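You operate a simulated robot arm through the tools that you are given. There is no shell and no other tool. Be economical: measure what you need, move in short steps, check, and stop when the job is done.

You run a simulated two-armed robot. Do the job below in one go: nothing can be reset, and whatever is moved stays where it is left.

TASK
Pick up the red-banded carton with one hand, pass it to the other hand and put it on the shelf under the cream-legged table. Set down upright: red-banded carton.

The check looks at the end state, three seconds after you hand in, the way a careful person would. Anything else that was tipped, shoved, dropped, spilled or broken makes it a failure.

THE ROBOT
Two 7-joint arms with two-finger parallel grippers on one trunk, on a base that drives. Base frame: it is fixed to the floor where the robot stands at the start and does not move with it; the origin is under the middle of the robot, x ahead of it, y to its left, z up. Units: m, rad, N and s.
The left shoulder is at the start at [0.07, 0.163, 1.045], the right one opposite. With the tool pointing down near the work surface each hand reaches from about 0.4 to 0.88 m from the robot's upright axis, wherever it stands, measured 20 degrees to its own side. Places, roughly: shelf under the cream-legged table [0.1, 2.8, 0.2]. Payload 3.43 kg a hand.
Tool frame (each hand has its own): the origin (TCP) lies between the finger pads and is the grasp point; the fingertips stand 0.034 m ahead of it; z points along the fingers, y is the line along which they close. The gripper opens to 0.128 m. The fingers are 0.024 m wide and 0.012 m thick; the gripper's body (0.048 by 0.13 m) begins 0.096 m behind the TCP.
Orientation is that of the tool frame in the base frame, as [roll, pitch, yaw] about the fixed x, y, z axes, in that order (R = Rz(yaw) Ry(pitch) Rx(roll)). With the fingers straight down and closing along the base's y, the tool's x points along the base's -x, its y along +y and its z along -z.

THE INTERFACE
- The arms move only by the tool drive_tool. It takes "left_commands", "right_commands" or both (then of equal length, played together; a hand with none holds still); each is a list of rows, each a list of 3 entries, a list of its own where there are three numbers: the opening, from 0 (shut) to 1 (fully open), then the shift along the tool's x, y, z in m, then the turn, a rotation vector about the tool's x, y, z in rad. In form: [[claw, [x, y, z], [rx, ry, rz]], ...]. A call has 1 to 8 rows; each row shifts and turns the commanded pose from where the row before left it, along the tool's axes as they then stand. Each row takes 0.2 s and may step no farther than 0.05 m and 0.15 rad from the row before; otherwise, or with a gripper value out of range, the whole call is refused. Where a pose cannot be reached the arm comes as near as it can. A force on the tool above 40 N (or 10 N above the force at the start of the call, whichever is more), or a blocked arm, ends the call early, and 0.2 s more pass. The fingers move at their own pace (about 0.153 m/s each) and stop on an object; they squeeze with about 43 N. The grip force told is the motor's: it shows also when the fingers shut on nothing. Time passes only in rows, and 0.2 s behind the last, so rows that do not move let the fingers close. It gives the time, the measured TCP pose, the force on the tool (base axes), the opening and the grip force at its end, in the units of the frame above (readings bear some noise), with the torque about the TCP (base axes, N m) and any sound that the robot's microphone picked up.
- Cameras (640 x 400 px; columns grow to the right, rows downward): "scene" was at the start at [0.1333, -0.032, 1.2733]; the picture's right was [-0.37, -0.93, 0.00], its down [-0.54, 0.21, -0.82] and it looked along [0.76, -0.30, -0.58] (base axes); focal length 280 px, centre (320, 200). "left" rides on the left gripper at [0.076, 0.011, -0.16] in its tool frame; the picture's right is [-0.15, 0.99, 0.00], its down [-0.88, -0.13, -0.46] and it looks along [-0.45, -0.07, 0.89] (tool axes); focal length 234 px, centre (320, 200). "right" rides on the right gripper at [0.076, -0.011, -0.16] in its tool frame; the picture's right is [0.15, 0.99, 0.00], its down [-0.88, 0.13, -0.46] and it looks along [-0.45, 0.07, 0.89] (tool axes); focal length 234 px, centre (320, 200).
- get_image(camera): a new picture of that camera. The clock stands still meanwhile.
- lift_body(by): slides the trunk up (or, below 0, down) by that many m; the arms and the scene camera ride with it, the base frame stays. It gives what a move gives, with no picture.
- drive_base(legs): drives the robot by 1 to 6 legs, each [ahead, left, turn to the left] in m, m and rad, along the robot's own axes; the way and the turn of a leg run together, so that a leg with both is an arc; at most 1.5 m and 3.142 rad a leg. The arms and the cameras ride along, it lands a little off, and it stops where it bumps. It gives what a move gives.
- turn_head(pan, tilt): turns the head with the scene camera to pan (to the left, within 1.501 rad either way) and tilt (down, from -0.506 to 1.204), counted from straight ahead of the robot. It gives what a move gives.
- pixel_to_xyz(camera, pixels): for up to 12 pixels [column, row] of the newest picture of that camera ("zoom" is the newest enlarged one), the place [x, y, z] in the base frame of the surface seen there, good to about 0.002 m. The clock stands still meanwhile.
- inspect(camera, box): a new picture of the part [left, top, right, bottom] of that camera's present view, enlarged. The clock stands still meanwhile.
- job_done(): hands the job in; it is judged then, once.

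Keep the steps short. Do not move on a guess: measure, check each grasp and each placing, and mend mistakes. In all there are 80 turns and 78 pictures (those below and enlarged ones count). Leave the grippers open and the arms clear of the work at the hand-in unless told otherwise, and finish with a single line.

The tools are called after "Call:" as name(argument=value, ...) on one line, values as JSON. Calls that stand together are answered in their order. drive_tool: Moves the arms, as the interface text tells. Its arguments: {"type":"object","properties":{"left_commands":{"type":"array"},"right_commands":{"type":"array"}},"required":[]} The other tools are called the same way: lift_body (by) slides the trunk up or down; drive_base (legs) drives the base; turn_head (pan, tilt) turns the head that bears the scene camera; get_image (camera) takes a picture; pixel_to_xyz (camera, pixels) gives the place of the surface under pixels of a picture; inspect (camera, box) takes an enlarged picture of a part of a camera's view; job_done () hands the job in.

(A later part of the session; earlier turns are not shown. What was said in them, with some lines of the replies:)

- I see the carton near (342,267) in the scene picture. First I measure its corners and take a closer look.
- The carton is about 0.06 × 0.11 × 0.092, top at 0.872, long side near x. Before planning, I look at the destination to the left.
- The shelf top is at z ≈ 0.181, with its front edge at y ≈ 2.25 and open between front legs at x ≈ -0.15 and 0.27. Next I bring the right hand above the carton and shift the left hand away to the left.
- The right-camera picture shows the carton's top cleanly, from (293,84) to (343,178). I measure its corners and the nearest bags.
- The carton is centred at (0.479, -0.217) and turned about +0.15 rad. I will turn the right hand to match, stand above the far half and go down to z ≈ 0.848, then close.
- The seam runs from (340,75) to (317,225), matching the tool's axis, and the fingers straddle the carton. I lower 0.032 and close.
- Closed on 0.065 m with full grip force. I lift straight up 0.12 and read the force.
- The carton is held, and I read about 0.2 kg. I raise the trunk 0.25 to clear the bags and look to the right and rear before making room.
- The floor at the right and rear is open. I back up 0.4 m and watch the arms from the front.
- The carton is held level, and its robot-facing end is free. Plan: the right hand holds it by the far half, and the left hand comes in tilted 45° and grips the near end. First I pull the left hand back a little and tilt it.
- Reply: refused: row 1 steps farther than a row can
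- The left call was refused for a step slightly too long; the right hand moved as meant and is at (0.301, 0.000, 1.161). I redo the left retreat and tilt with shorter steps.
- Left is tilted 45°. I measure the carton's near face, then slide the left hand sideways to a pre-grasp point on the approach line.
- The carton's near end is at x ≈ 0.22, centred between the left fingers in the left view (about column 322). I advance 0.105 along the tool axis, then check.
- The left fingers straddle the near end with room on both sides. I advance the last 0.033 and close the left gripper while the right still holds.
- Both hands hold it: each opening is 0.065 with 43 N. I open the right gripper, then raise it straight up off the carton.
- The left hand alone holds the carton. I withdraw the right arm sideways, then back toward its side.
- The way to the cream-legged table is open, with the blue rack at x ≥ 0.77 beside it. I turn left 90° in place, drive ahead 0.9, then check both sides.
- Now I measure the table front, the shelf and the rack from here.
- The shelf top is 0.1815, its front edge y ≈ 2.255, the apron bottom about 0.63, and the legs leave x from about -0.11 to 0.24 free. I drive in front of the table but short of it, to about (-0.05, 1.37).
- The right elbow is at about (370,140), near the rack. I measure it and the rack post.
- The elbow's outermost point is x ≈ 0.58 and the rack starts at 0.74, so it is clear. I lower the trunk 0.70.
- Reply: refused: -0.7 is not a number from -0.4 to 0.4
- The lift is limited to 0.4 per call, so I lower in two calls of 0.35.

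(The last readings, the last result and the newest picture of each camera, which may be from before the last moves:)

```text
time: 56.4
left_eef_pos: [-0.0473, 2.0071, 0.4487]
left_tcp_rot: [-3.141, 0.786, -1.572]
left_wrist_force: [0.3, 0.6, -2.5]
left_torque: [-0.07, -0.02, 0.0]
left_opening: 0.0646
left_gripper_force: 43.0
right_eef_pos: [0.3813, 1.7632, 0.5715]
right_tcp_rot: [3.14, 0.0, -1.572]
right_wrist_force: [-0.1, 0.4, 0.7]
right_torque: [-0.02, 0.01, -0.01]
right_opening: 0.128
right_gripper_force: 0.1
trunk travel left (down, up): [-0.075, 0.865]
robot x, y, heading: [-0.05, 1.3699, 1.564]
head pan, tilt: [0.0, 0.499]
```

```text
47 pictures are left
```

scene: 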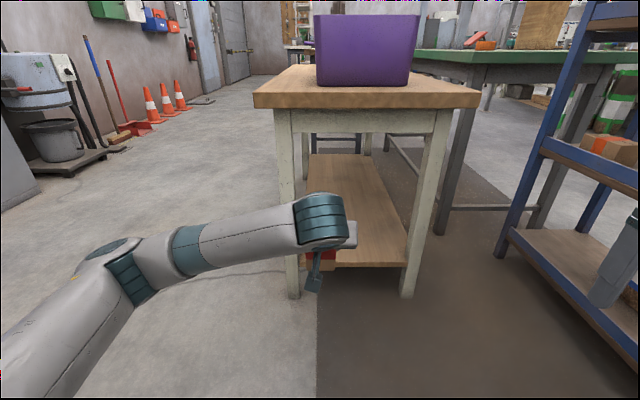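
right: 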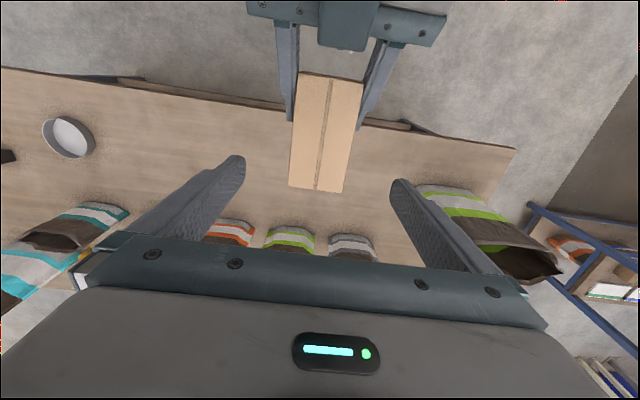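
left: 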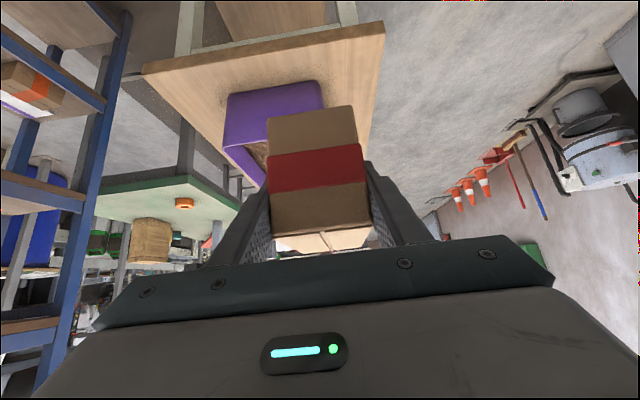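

The carton is in front of the table, below the tabletop. I move the left hand 0.07 toward the shelf's middle and 0.165 down, still in front of the legs.

Call:
drive_tool(left_commands=[[0, [0.0233, -0.014, 0.0233], [0, 0, 0]], [0, [0.0233, -0.014, 0.0233], [0, 0, 0]], [0, [0.0233, -0.014, 0.0233], [0, 0, 0]], [0, [0.0233, -0.014, 0.0233], [0, 0, 0]], [0, [0.0233, -0.014, 0.0233], [0, 0, 0]], [0, [0, 0, 0], [0, 0, 0]]])

Call:
get_image(camera="scene")

Call:
get_image(camera="left")

Call:
get_image(camera="right")

```text
time: 57.8
left_eef_pos: [0.0238, 2.0068, 0.2844]
left_tcp_rot: [3.139, 0.785, -1.572]
left_wrist_force: [-0.4, -0.6, -2.5]
left_torque: [-0.09, -0.01, -0.02]
left_opening: 0.0646
left_gripper_force: 42.7
right_eef_pos: [0.3811, 1.7634, 0.5712]
right_tcp_rot: [3.14, 0.0, -1.573]
right_wrist_force: [0.1, 0.0, 0.2]
right_torque: [0.03, -0.01, 0.01]
right_opening: 0.1282
right_gripper_force: 0.1
trunk travel left (down, up): [-0.075, 0.865]
robot x, y, heading: [-0.0473, 1.3667, 1.568]
head pan, tilt: [0.0, 0.499]
```

```text
46 pictures are left
```

scene: 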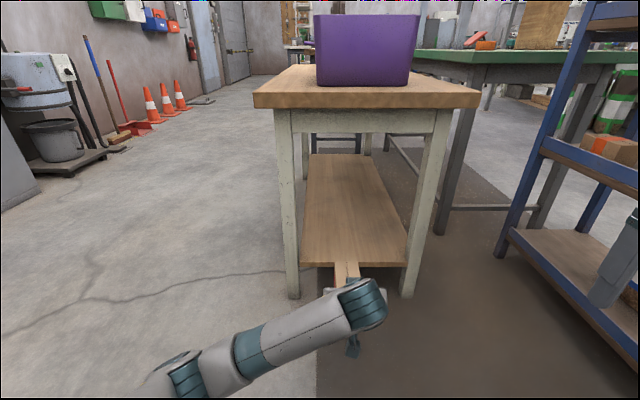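

```text
45 pictures are left
```

left: 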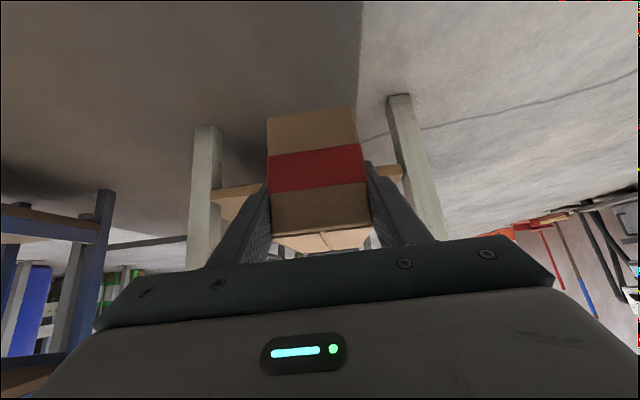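

```text
44 pictures are left
```

right: 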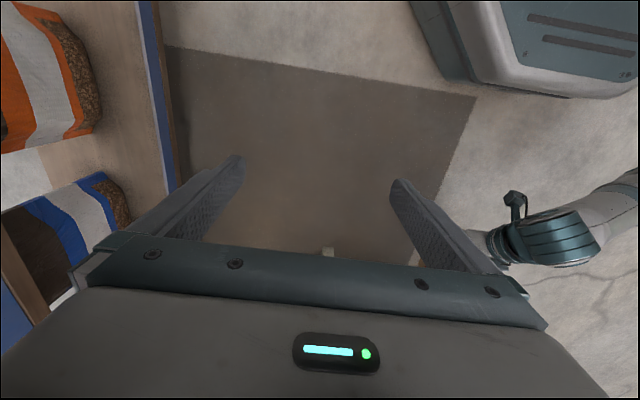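

The carton hangs level at z ≈ 0.284 of TCP. I measure its bottom edge and near face in the left picture to know its true height above the shelf.

Call:
pixel_to_xyz(camera="left", pixels=[[272, 121], [350, 111], [312, 118], [280, 229], [360, 222], [230, 188], [392, 170], [320, 240]])

Call:
pixel_to_xyz(camera="scene", pixels=[[340, 266], [355, 264], [336, 285], [320, 261], [390, 260], [290, 250], [410, 250]])

```text
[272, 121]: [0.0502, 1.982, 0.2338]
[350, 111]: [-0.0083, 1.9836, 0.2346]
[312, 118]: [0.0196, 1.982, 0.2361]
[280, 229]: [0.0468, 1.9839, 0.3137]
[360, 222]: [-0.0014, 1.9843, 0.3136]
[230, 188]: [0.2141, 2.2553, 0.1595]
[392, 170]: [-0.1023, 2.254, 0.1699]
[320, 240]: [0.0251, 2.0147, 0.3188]
```

```text
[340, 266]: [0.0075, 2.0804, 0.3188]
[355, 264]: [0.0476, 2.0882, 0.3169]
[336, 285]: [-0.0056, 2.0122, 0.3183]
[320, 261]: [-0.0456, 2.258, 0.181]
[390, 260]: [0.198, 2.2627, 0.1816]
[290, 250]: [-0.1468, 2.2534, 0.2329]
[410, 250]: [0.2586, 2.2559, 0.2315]
```

The top is level at 0.3185 and the bottom about 0.228, so it will clear the shelf by 0.046; the near face is at y = 1.983. I check where the base's front is before driving in.

Call:
pixel_to_xyz(camera="right", pixels=[[470, 80], [560, 95], [450, 30], [600, 20], [600, 250], [510, 200]])

```text
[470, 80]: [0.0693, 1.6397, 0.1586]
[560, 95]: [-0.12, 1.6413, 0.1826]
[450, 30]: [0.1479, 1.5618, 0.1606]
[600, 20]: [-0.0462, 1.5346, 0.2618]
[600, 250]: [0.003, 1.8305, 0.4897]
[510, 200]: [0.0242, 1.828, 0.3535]
```

The base reaches only 0.275 ahead of its centre, so there is ample room. I drive ahead 0.34 to bring the carton over the shelf.

Call:
drive_base(legs=[[0.34, 0, 0]])

Call:
get_image(camera="scene")

Call:
get_image(camera="left")

```text
time: 60.0
left_eef_pos: [0.0231, 2.3462, 0.2843]
left_tcp_rot: [3.139, 0.786, -1.57]
left_wrist_force: [0.0, 0.6, -2.4]
left_torque: [-0.07, 0.0, 0.02]
left_opening: 0.0648
left_gripper_force: 42.9
right_eef_pos: [0.3815, 2.1032, 0.5706]
right_tcp_rot: [-3.141, 0.0, -1.574]
right_wrist_force: [0.3, -0.2, -0.3]
right_torque: [0.01, 0.01, -0.01]
right_opening: 0.1278
right_gripper_force: 0.0
trunk travel left (down, up): [-0.075, 0.865]
robot x, y, heading: [-0.0523, 1.7058, 1.572]
head pan, tilt: [0.0, 0.499]
```

```text
43 pictures are left
```

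scene: 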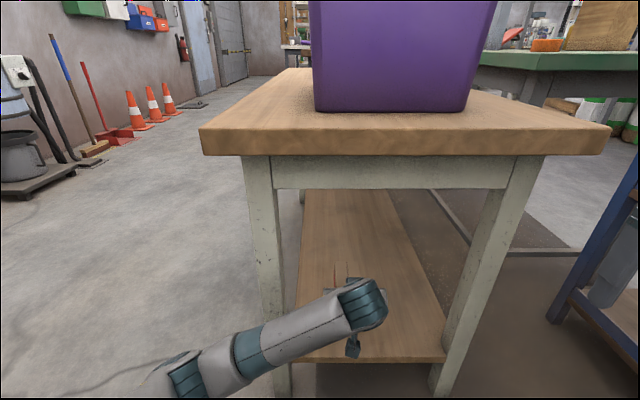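

```text
42 pictures are left
```

left: 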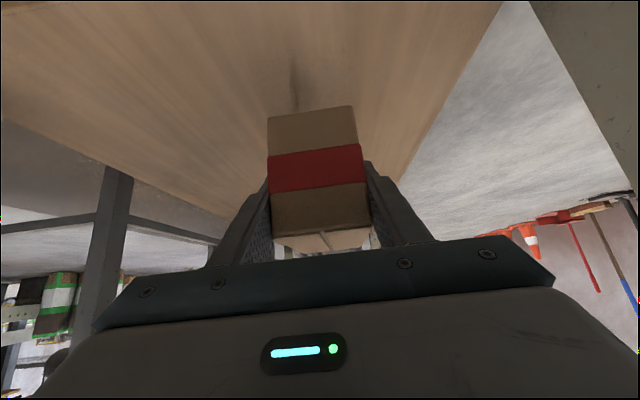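

The carton is over the shelf, near face at y ≈ 2.322, inside the edge. I lower 0.038 in small steps, then approach the shelf by touch.

Call:
drive_tool(left_commands=[[0, [0.009, 0, 0.009], [0, 0, 0]], [0, [0.009, 0, 0.009], [0, 0, 0]], [0, [0.009, 0, 0.009], [0, 0, 0]], [0, [0, 0, 0], [0, 0, 0]]])

Call:
drive_tool(left_commands=[[0, [0.002, 0, 0.002], [0, 0, 0]], [0, [0.001, 0, 0.001], [0, 0, 0]], [0, [0, 0, 0], [0, 0, 0]]])

Call:
get_image(camera="left")

```text
time: 61.0
left_eef_pos: [0.0228, 2.3459, 0.246]
left_tcp_rot: [3.14, 0.785, -1.573]
left_wrist_force: [0.4, 0.0, -2.4]
left_torque: [-0.08, -0.01, 0.01]
left_opening: 0.0645
left_gripper_force: 42.6
right_eef_pos: [0.3826, 2.1027, 0.5719]
right_tcp_rot: [3.141, 0.001, -1.573]
right_wrist_force: [0.9, -0.6, -0.6]
right_torque: [0.0, -0.01, -0.01]
right_opening: 0.128
right_gripper_force: 0.1
trunk travel left (down, up): [-0.075, 0.865]
robot x, y, heading: [-0.0497, 1.7046, 1.568]
head pan, tilt: [0.0, 0.499]
```

```text
time: 61.8
left_eef_pos: [0.0236, 2.3455, 0.2412]
left_tcp_rot: [3.14, 0.785, -1.573]
left_wrist_force: [-0.3, 0.4, -2.9]
left_torque: [-0.1, 0.0, 0.0]
left_opening: 0.0649
left_gripper_force: 42.7
right_eef_pos: [0.3813, 2.1018, 0.5711]
right_tcp_rot: [-3.142, 0.0, -1.575]
right_wrist_force: [-0.4, -0.8, -0.4]
right_torque: [0.0, 0.02, 0.0]
right_opening: 0.128
right_gripper_force: 0.0
trunk travel left (down, up): [-0.075, 0.865]
robot x, y, heading: [-0.0488, 1.7033, 1.575]
head pan, tilt: [0.0, 0.499]
```

```text
41 pictures are left
```

left: 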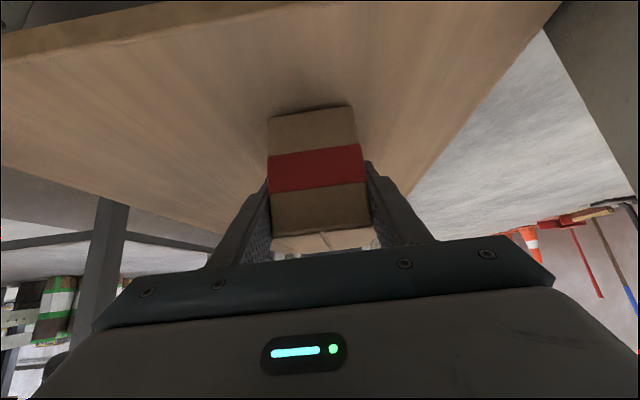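

There is no contact yet: the force is still the carton's weight, and the gap is about 3 mm. I go down another 3 mm and read the force.

Call:
drive_tool(left_commands=[[0, [0.001, 0, 0.001], [0, 0, 0]], [0, [0.001, 0, 0.001], [0, 0, 0]], [0, [0, 0, 0], [0, 0, 0]]])

```text
time: 62.6
left_eef_pos: [0.023, 2.3458, 0.2384]
left_tcp_rot: [-3.141, 0.786, -1.572]
left_wrist_force: [0.4, 0.2, -1.9]
left_torque: [-0.12, 0.0, 0.01]
left_opening: 0.0646
left_gripper_force: 43.0
right_eef_pos: [0.3816, 2.1024, 0.571]
right_tcp_rot: [-3.14, -0.001, -1.572]
right_wrist_force: [0.5, 0.5, -0.8]
right_torque: [-0.01, 0.0, 0.03]
right_opening: 0.1279
right_gripper_force: 0.0
trunk travel left (down, up): [-0.075, 0.865]
robot x, y, heading: [-0.0472, 1.7088, 1.566]
head pan, tilt: [0.0, 0.499]
```

Call:
drive_tool(left_commands=[[0, [0.001, 0, 0.001], [0, 0, 0]], [0, [0, 0, 0], [0, 0, 0]]])

```text
time: 63.2
left_eef_pos: [0.0232, 2.3454, 0.2368]
left_tcp_rot: [3.141, 0.786, -1.572]
left_wrist_force: [0.6, 0.8, -2.7]
left_torque: [-0.04, -0.04, 0.01]
left_opening: 0.0648
left_gripper_force: 43.6
right_eef_pos: [0.3832, 2.1034, 0.5706]
right_tcp_rot: [-3.141, 0.0, -1.571]
right_wrist_force: [-0.6, 0.0, -0.4]
right_torque: [0.0, -0.03, 0.03]
right_opening: 0.1282
right_gripper_force: 0.1
trunk travel left (down, up): [-0.075, 0.865]
robot x, y, heading: [-0.0478, 1.7057, 1.568]
head pan, tilt: [0.0, 0.499]
```

Still the weight only. I go on 1 mm at a time.

Call:
drive_tool(left_commands=[[0, [0.0007, 0, 0.0007], [0, 0, 0]], [0, [0, 0, 0], [0, 0, 0]]])

Call:
pixel_to_xyz(camera="left", pixels=[[273, 119], [312, 113], [350, 108], [275, 105], [312, 98], [320, 236]])

```text
time: 63.8
left_eef_pos: [0.0236, 2.3463, 0.2376]
left_tcp_rot: [-3.141, 0.787, -1.571]
left_wrist_force: [-1.6, -1.5, 3.1]
left_torque: [0.42, -0.05, 0.12]
left_opening: 0.0648
left_gripper_force: 43.3
right_eef_pos: [0.3808, 2.1024, 0.5719]
right_tcp_rot: [-3.141, -0.001, -1.573]
right_wrist_force: [0.7, 0.0, -0.1]
right_torque: [-0.02, 0.02, -0.01]
right_opening: 0.128
right_gripper_force: 0.1
trunk travel left (down, up): [-0.075, 0.865]
robot x, y, heading: [-0.051, 1.7031, 1.567]
head pan, tilt: [0.0, 0.499]
```

```text
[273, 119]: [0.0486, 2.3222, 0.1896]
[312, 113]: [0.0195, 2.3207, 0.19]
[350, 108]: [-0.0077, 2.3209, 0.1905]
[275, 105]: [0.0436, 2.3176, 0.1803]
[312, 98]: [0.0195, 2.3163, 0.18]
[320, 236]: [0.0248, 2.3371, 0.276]
```

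The wrist force flipped to +3 N up: the carton rests on the shelf. I open the left gripper fully without moving.

Call:
drive_tool(left_commands=[[0.6, [0, 0, 0], [0, 0, 0]], [0.8, [0, 0, 0], [0, 0, 0]], [1, [0, 0, 0], [0, 0, 0]], [1, [0, 0, 0], [0, 0, 0]]])

Call:
get_image(camera="left")

```text
time: 64.8
left_eef_pos: [0.0234, 2.3462, 0.2355]
left_tcp_rot: [3.141, 0.785, -1.573]
left_wrist_force: [-0.4, 0.2, 0.4]
left_torque: [0.0, 0.0, 0.01]
left_opening: 0.128
left_gripper_force: 0.1
right_eef_pos: [0.382, 2.1016, 0.5714]
right_tcp_rot: [3.141, 0.0, -1.573]
right_wrist_force: [0.3, 0.2, -0.4]
right_torque: [-0.02, 0.01, -0.02]
right_opening: 0.1282
right_gripper_force: 0.0
trunk travel left (down, up): [-0.075, 0.865]
robot x, y, heading: [-0.0485, 1.7044, 1.569]
head pan, tilt: [0.0, 0.499]
```

```text
40 pictures are left
```

left: 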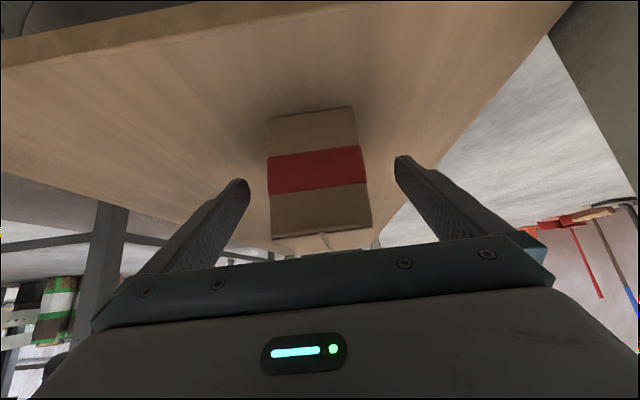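

The carton stands free between the open fingers. I pull the left hand back along its axis.

Call:
drive_tool(left_commands=[[1, [0, 0, -0.02], [0, 0, 0]], [1, [0, 0, -0.03], [0, 0, 0]], [1, [0, 0, -0.035], [0, 0, 0]], [1, [0, 0, -0.035], [0, 0, 0]]])

Call:
get_image(camera="left")

```text
time: 66.0
left_eef_pos: [-0.0377, 2.3073, 0.3367]
left_tcp_rot: [2.974, 0.88, -1.631]
left_wrist_force: [0.6, 0.6, -0.6]
left_torque: [0.01, 0.0, 0.02]
left_opening: 0.128
left_gripper_force: 0.0
right_eef_pos: [0.3817, 2.1022, 0.5663]
right_tcp_rot: [-3.141, -0.002, -1.57]
right_wrist_force: [0.0, 0.4, -0.1]
right_torque: [-0.02, 0.04, 0.0]
right_opening: 0.128
right_gripper_force: 0.1
trunk travel left (down, up): [-0.075, 0.865]
robot x, y, heading: [-0.0505, 1.7045, 1.571]
head pan, tilt: [0.0, 0.499]
stopped in row 4 (left hand): the arm was blocked; the commanded pose is now the measured one
```

```text
39 pictures are left
```

left: 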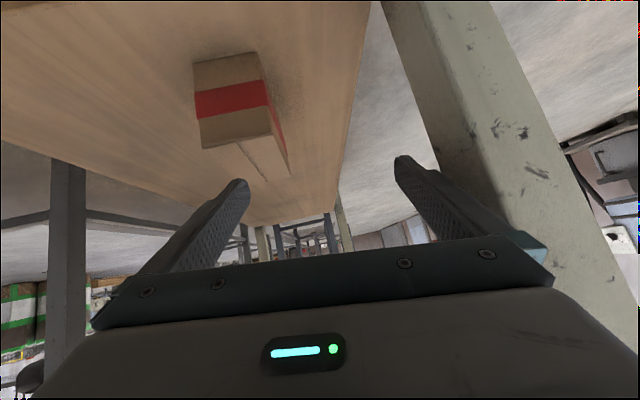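

The arm was blocked and the hand swerved to the left. I stop and look at what it touches and whether the carton moved.

Call:
get_image(camera="scene")

Call:
get_image(camera="right")

Call:
pixel_to_xyz(camera="left", pixels=[[196, 65], [255, 55], [203, 146], [270, 132], [285, 172], [262, 175], [440, 100], [520, 200]])

```text
38 pictures are left
```

scene: 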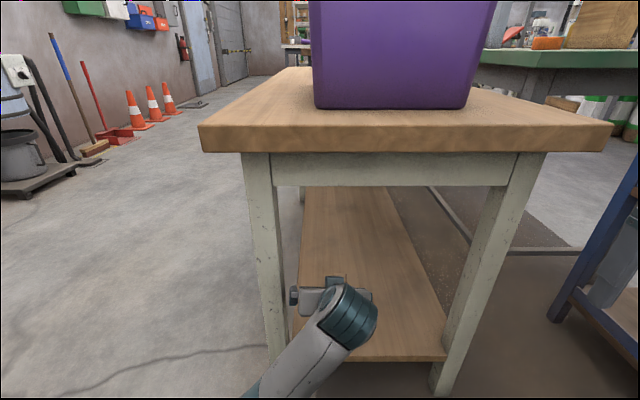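

```text
37 pictures are left
```

right: 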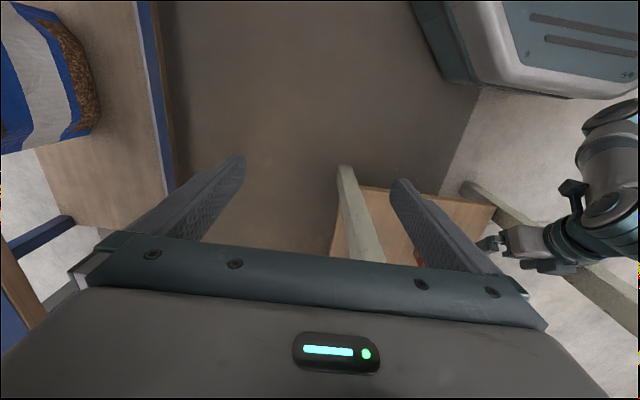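

```text
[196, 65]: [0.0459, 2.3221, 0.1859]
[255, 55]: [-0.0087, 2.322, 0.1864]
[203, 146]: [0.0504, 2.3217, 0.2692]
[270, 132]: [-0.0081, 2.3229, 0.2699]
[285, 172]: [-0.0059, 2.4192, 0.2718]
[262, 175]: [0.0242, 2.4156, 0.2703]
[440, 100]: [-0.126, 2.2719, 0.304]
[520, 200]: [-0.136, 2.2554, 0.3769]
```

The carton stands upright in place (near face 2.322, top 0.270). The left arm swerved, bringing the gripper near the left leg (inner face x ≈ -0.12). I shift the hand 0.03 away from the leg; the fingertips are above the carton top.

Call:
drive_tool(left_commands=[[1, [0, -0.01, 0], [0, 0, 0]], [1, [0, -0.01, 0], [0, 0, 0]], [1, [0, -0.01, 0], [0, 0, 0]]])

Call:
get_image(camera="left")

Call:
get_image(camera="scene")

```text
time: 67.0
left_eef_pos: [-0.0498, 2.3246, 0.3335]
left_tcp_rot: [2.854, 0.898, -1.686]
left_wrist_force: [5.7, 2.5, 3.7]
left_torque: [-0.1, 0.32, -0.02]
left_opening: 0.125
left_gripper_force: 0.2
right_eef_pos: [0.3826, 2.1004, 0.5733]
right_tcp_rot: [3.141, 0.0, -1.574]
right_wrist_force: [-0.8, 0.0, 0.2]
right_torque: [-0.01, 0.05, -0.01]
right_opening: 0.1281
right_gripper_force: 0.0
trunk travel left (down, up): [-0.075, 0.865]
robot x, y, heading: [-0.0515, 1.7031, 1.568]
head pan, tilt: [0.0, 0.499]
stopped in row 3 (left hand): the arm was blocked; the commanded pose is now the measured one
```

```text
36 pictures are left
```

left: 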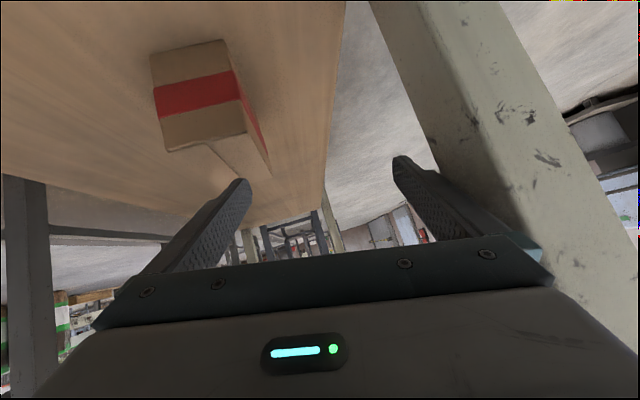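

```text
35 pictures are left
```

scene: 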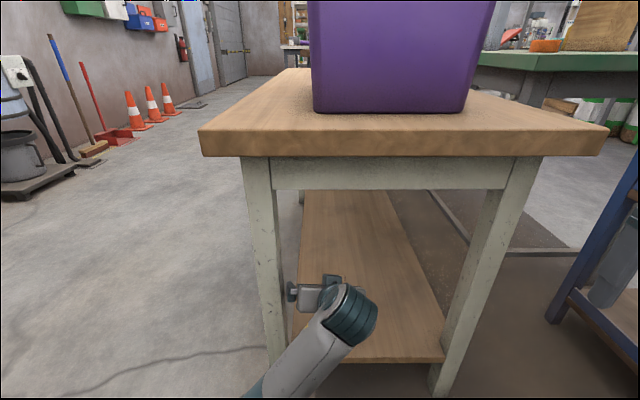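

Arm moves only worsen it, and the gripper now touches the leg lightly (about 6 N). The arm is folded against a limit, so I use the base instead: 0.04 to the right, away from the leg. The fingertips at z ≈ 0.31 pass above the carton top at 0.27.

Call:
drive_base(legs=[[0, -0.04, 0]])

Call:
get_image(camera="left")

```text
time: 67.9
left_eef_pos: [-0.0109, 2.3263, 0.333]
left_tcp_rot: [2.853, 0.902, -1.682]
left_wrist_force: [0.4, -0.5, -0.1]
left_torque: [-0.01, 0.01, 0.01]
left_opening: 0.1281
left_gripper_force: 0.0
right_eef_pos: [0.4223, 2.1024, 0.5721]
right_tcp_rot: [-3.141, 0.0, -1.574]
right_wrist_force: [0.4, -0.9, -0.3]
right_torque: [0.01, -0.01, 0.01]
right_opening: 0.1281
right_gripper_force: 0.0
trunk travel left (down, up): [-0.075, 0.865]
robot x, y, heading: [-0.0081, 1.7054, 1.569]
head pan, tilt: [0.0, 0.499]
```

```text
34 pictures are left
```

left: 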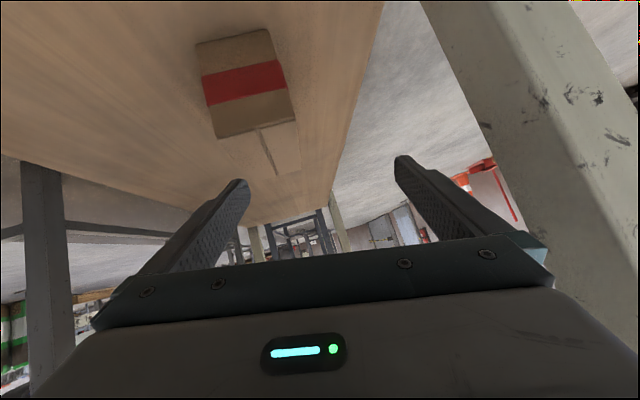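

The hand is free of the leg (forces near zero). I back the base straight out 0.45.

Call:
drive_base(legs=[[-0.45, 0, 0]])

Call:
turn_head(pan=0.0, tilt=0.6)

Call:
get_image(camera="scene")

Call:
get_image(camera="left")

```text
time: 70.7
left_eef_pos: [-0.0139, 1.8728, 0.3318]
left_tcp_rot: [2.854, 0.9, -1.677]
left_wrist_force: [-0.2, -0.7, -0.3]
left_torque: [-0.03, 0.0, 0.0]
left_opening: 0.1284
left_gripper_force: 0.0
right_eef_pos: [0.4191, 1.6486, 0.5712]
right_tcp_rot: [-3.141, 0.0, -1.57]
right_wrist_force: [-0.2, -0.8, 0.0]
right_torque: [-0.01, -0.02, 0.01]
right_opening: 0.1281
right_gripper_force: 0.1
trunk travel left (down, up): [-0.075, 0.865]
robot x, y, heading: [-0.0077, 1.2488, 1.569]
head pan, tilt: [0.0, 0.499]
```

```text
time: 71.3
left_eef_pos: [-0.0138, 1.8713, 0.3327]
left_tcp_rot: [2.854, 0.898, -1.679]
left_wrist_force: [-0.7, 0.4, 0.3]
left_torque: [0.03, 0.0, -0.01]
left_opening: 0.1281
left_gripper_force: 0.0
right_eef_pos: [0.4197, 1.6495, 0.5714]
right_tcp_rot: [-3.141, 0.0, -1.57]
right_wrist_force: [-0.4, -0.1, -0.1]
right_torque: [-0.01, 0.0, -0.04]
right_opening: 0.128
right_gripper_force: 0.2
trunk travel left (down, up): [-0.075, 0.865]
robot x, y, heading: [-0.0145, 1.2507, 1.571]
head pan, tilt: [0.0, 0.6]
```

```text
33 pictures are left
```

scene: 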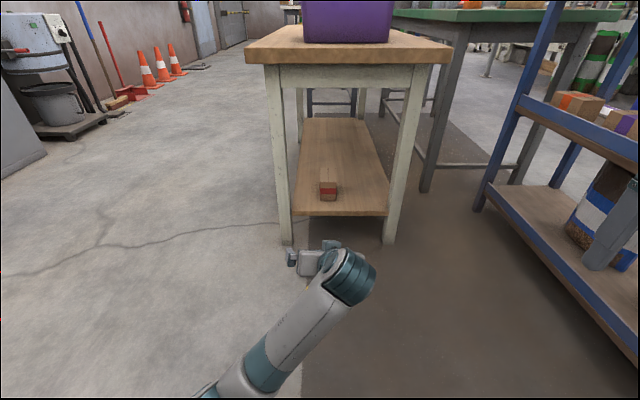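

```text
32 pictures are left
```

left: 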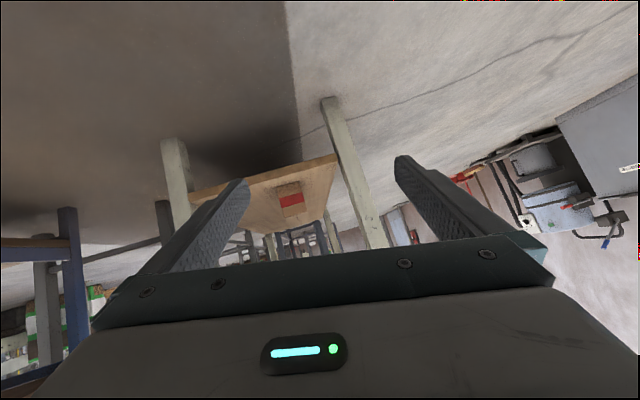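

The robot is clear, and the carton stands on the shelf at (328,186). I look closely at it, re-measure the table legs to see whether the table shifted, and check the rest.

Call:
inspect(camera="scene", box=[240, 90, 460, 250])

Call:
pixel_to_xyz(camera="scene", pixels=[[283, 205], [395, 200], [328, 196], [328, 172], [247, 53], [447, 53], [340, 214]])

```text
2.50 times, centred on (350, 170) of scene
```

zoom: 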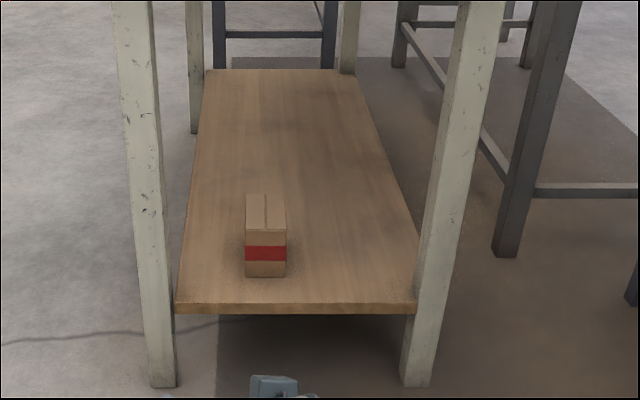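

```text
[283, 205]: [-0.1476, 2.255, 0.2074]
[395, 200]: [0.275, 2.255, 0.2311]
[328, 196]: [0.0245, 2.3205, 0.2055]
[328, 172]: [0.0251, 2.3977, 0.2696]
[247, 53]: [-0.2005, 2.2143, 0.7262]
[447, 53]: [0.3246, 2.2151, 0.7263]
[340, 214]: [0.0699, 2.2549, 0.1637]
```

The table has not moved (legs and front edge at the same readings). The carton stands upright on the shelf at (0.02, 2.38), the grippers are open and the arms are clear, so I hand in.

Call:
job_done()

```text
The job is handed in.
```

The red-banded carton was picked up with the right hand, passed to the left and now stands upright on the shelf under the cream-legged table; the left gripper lightly touched a table leg while withdrawing, but the table did not move.
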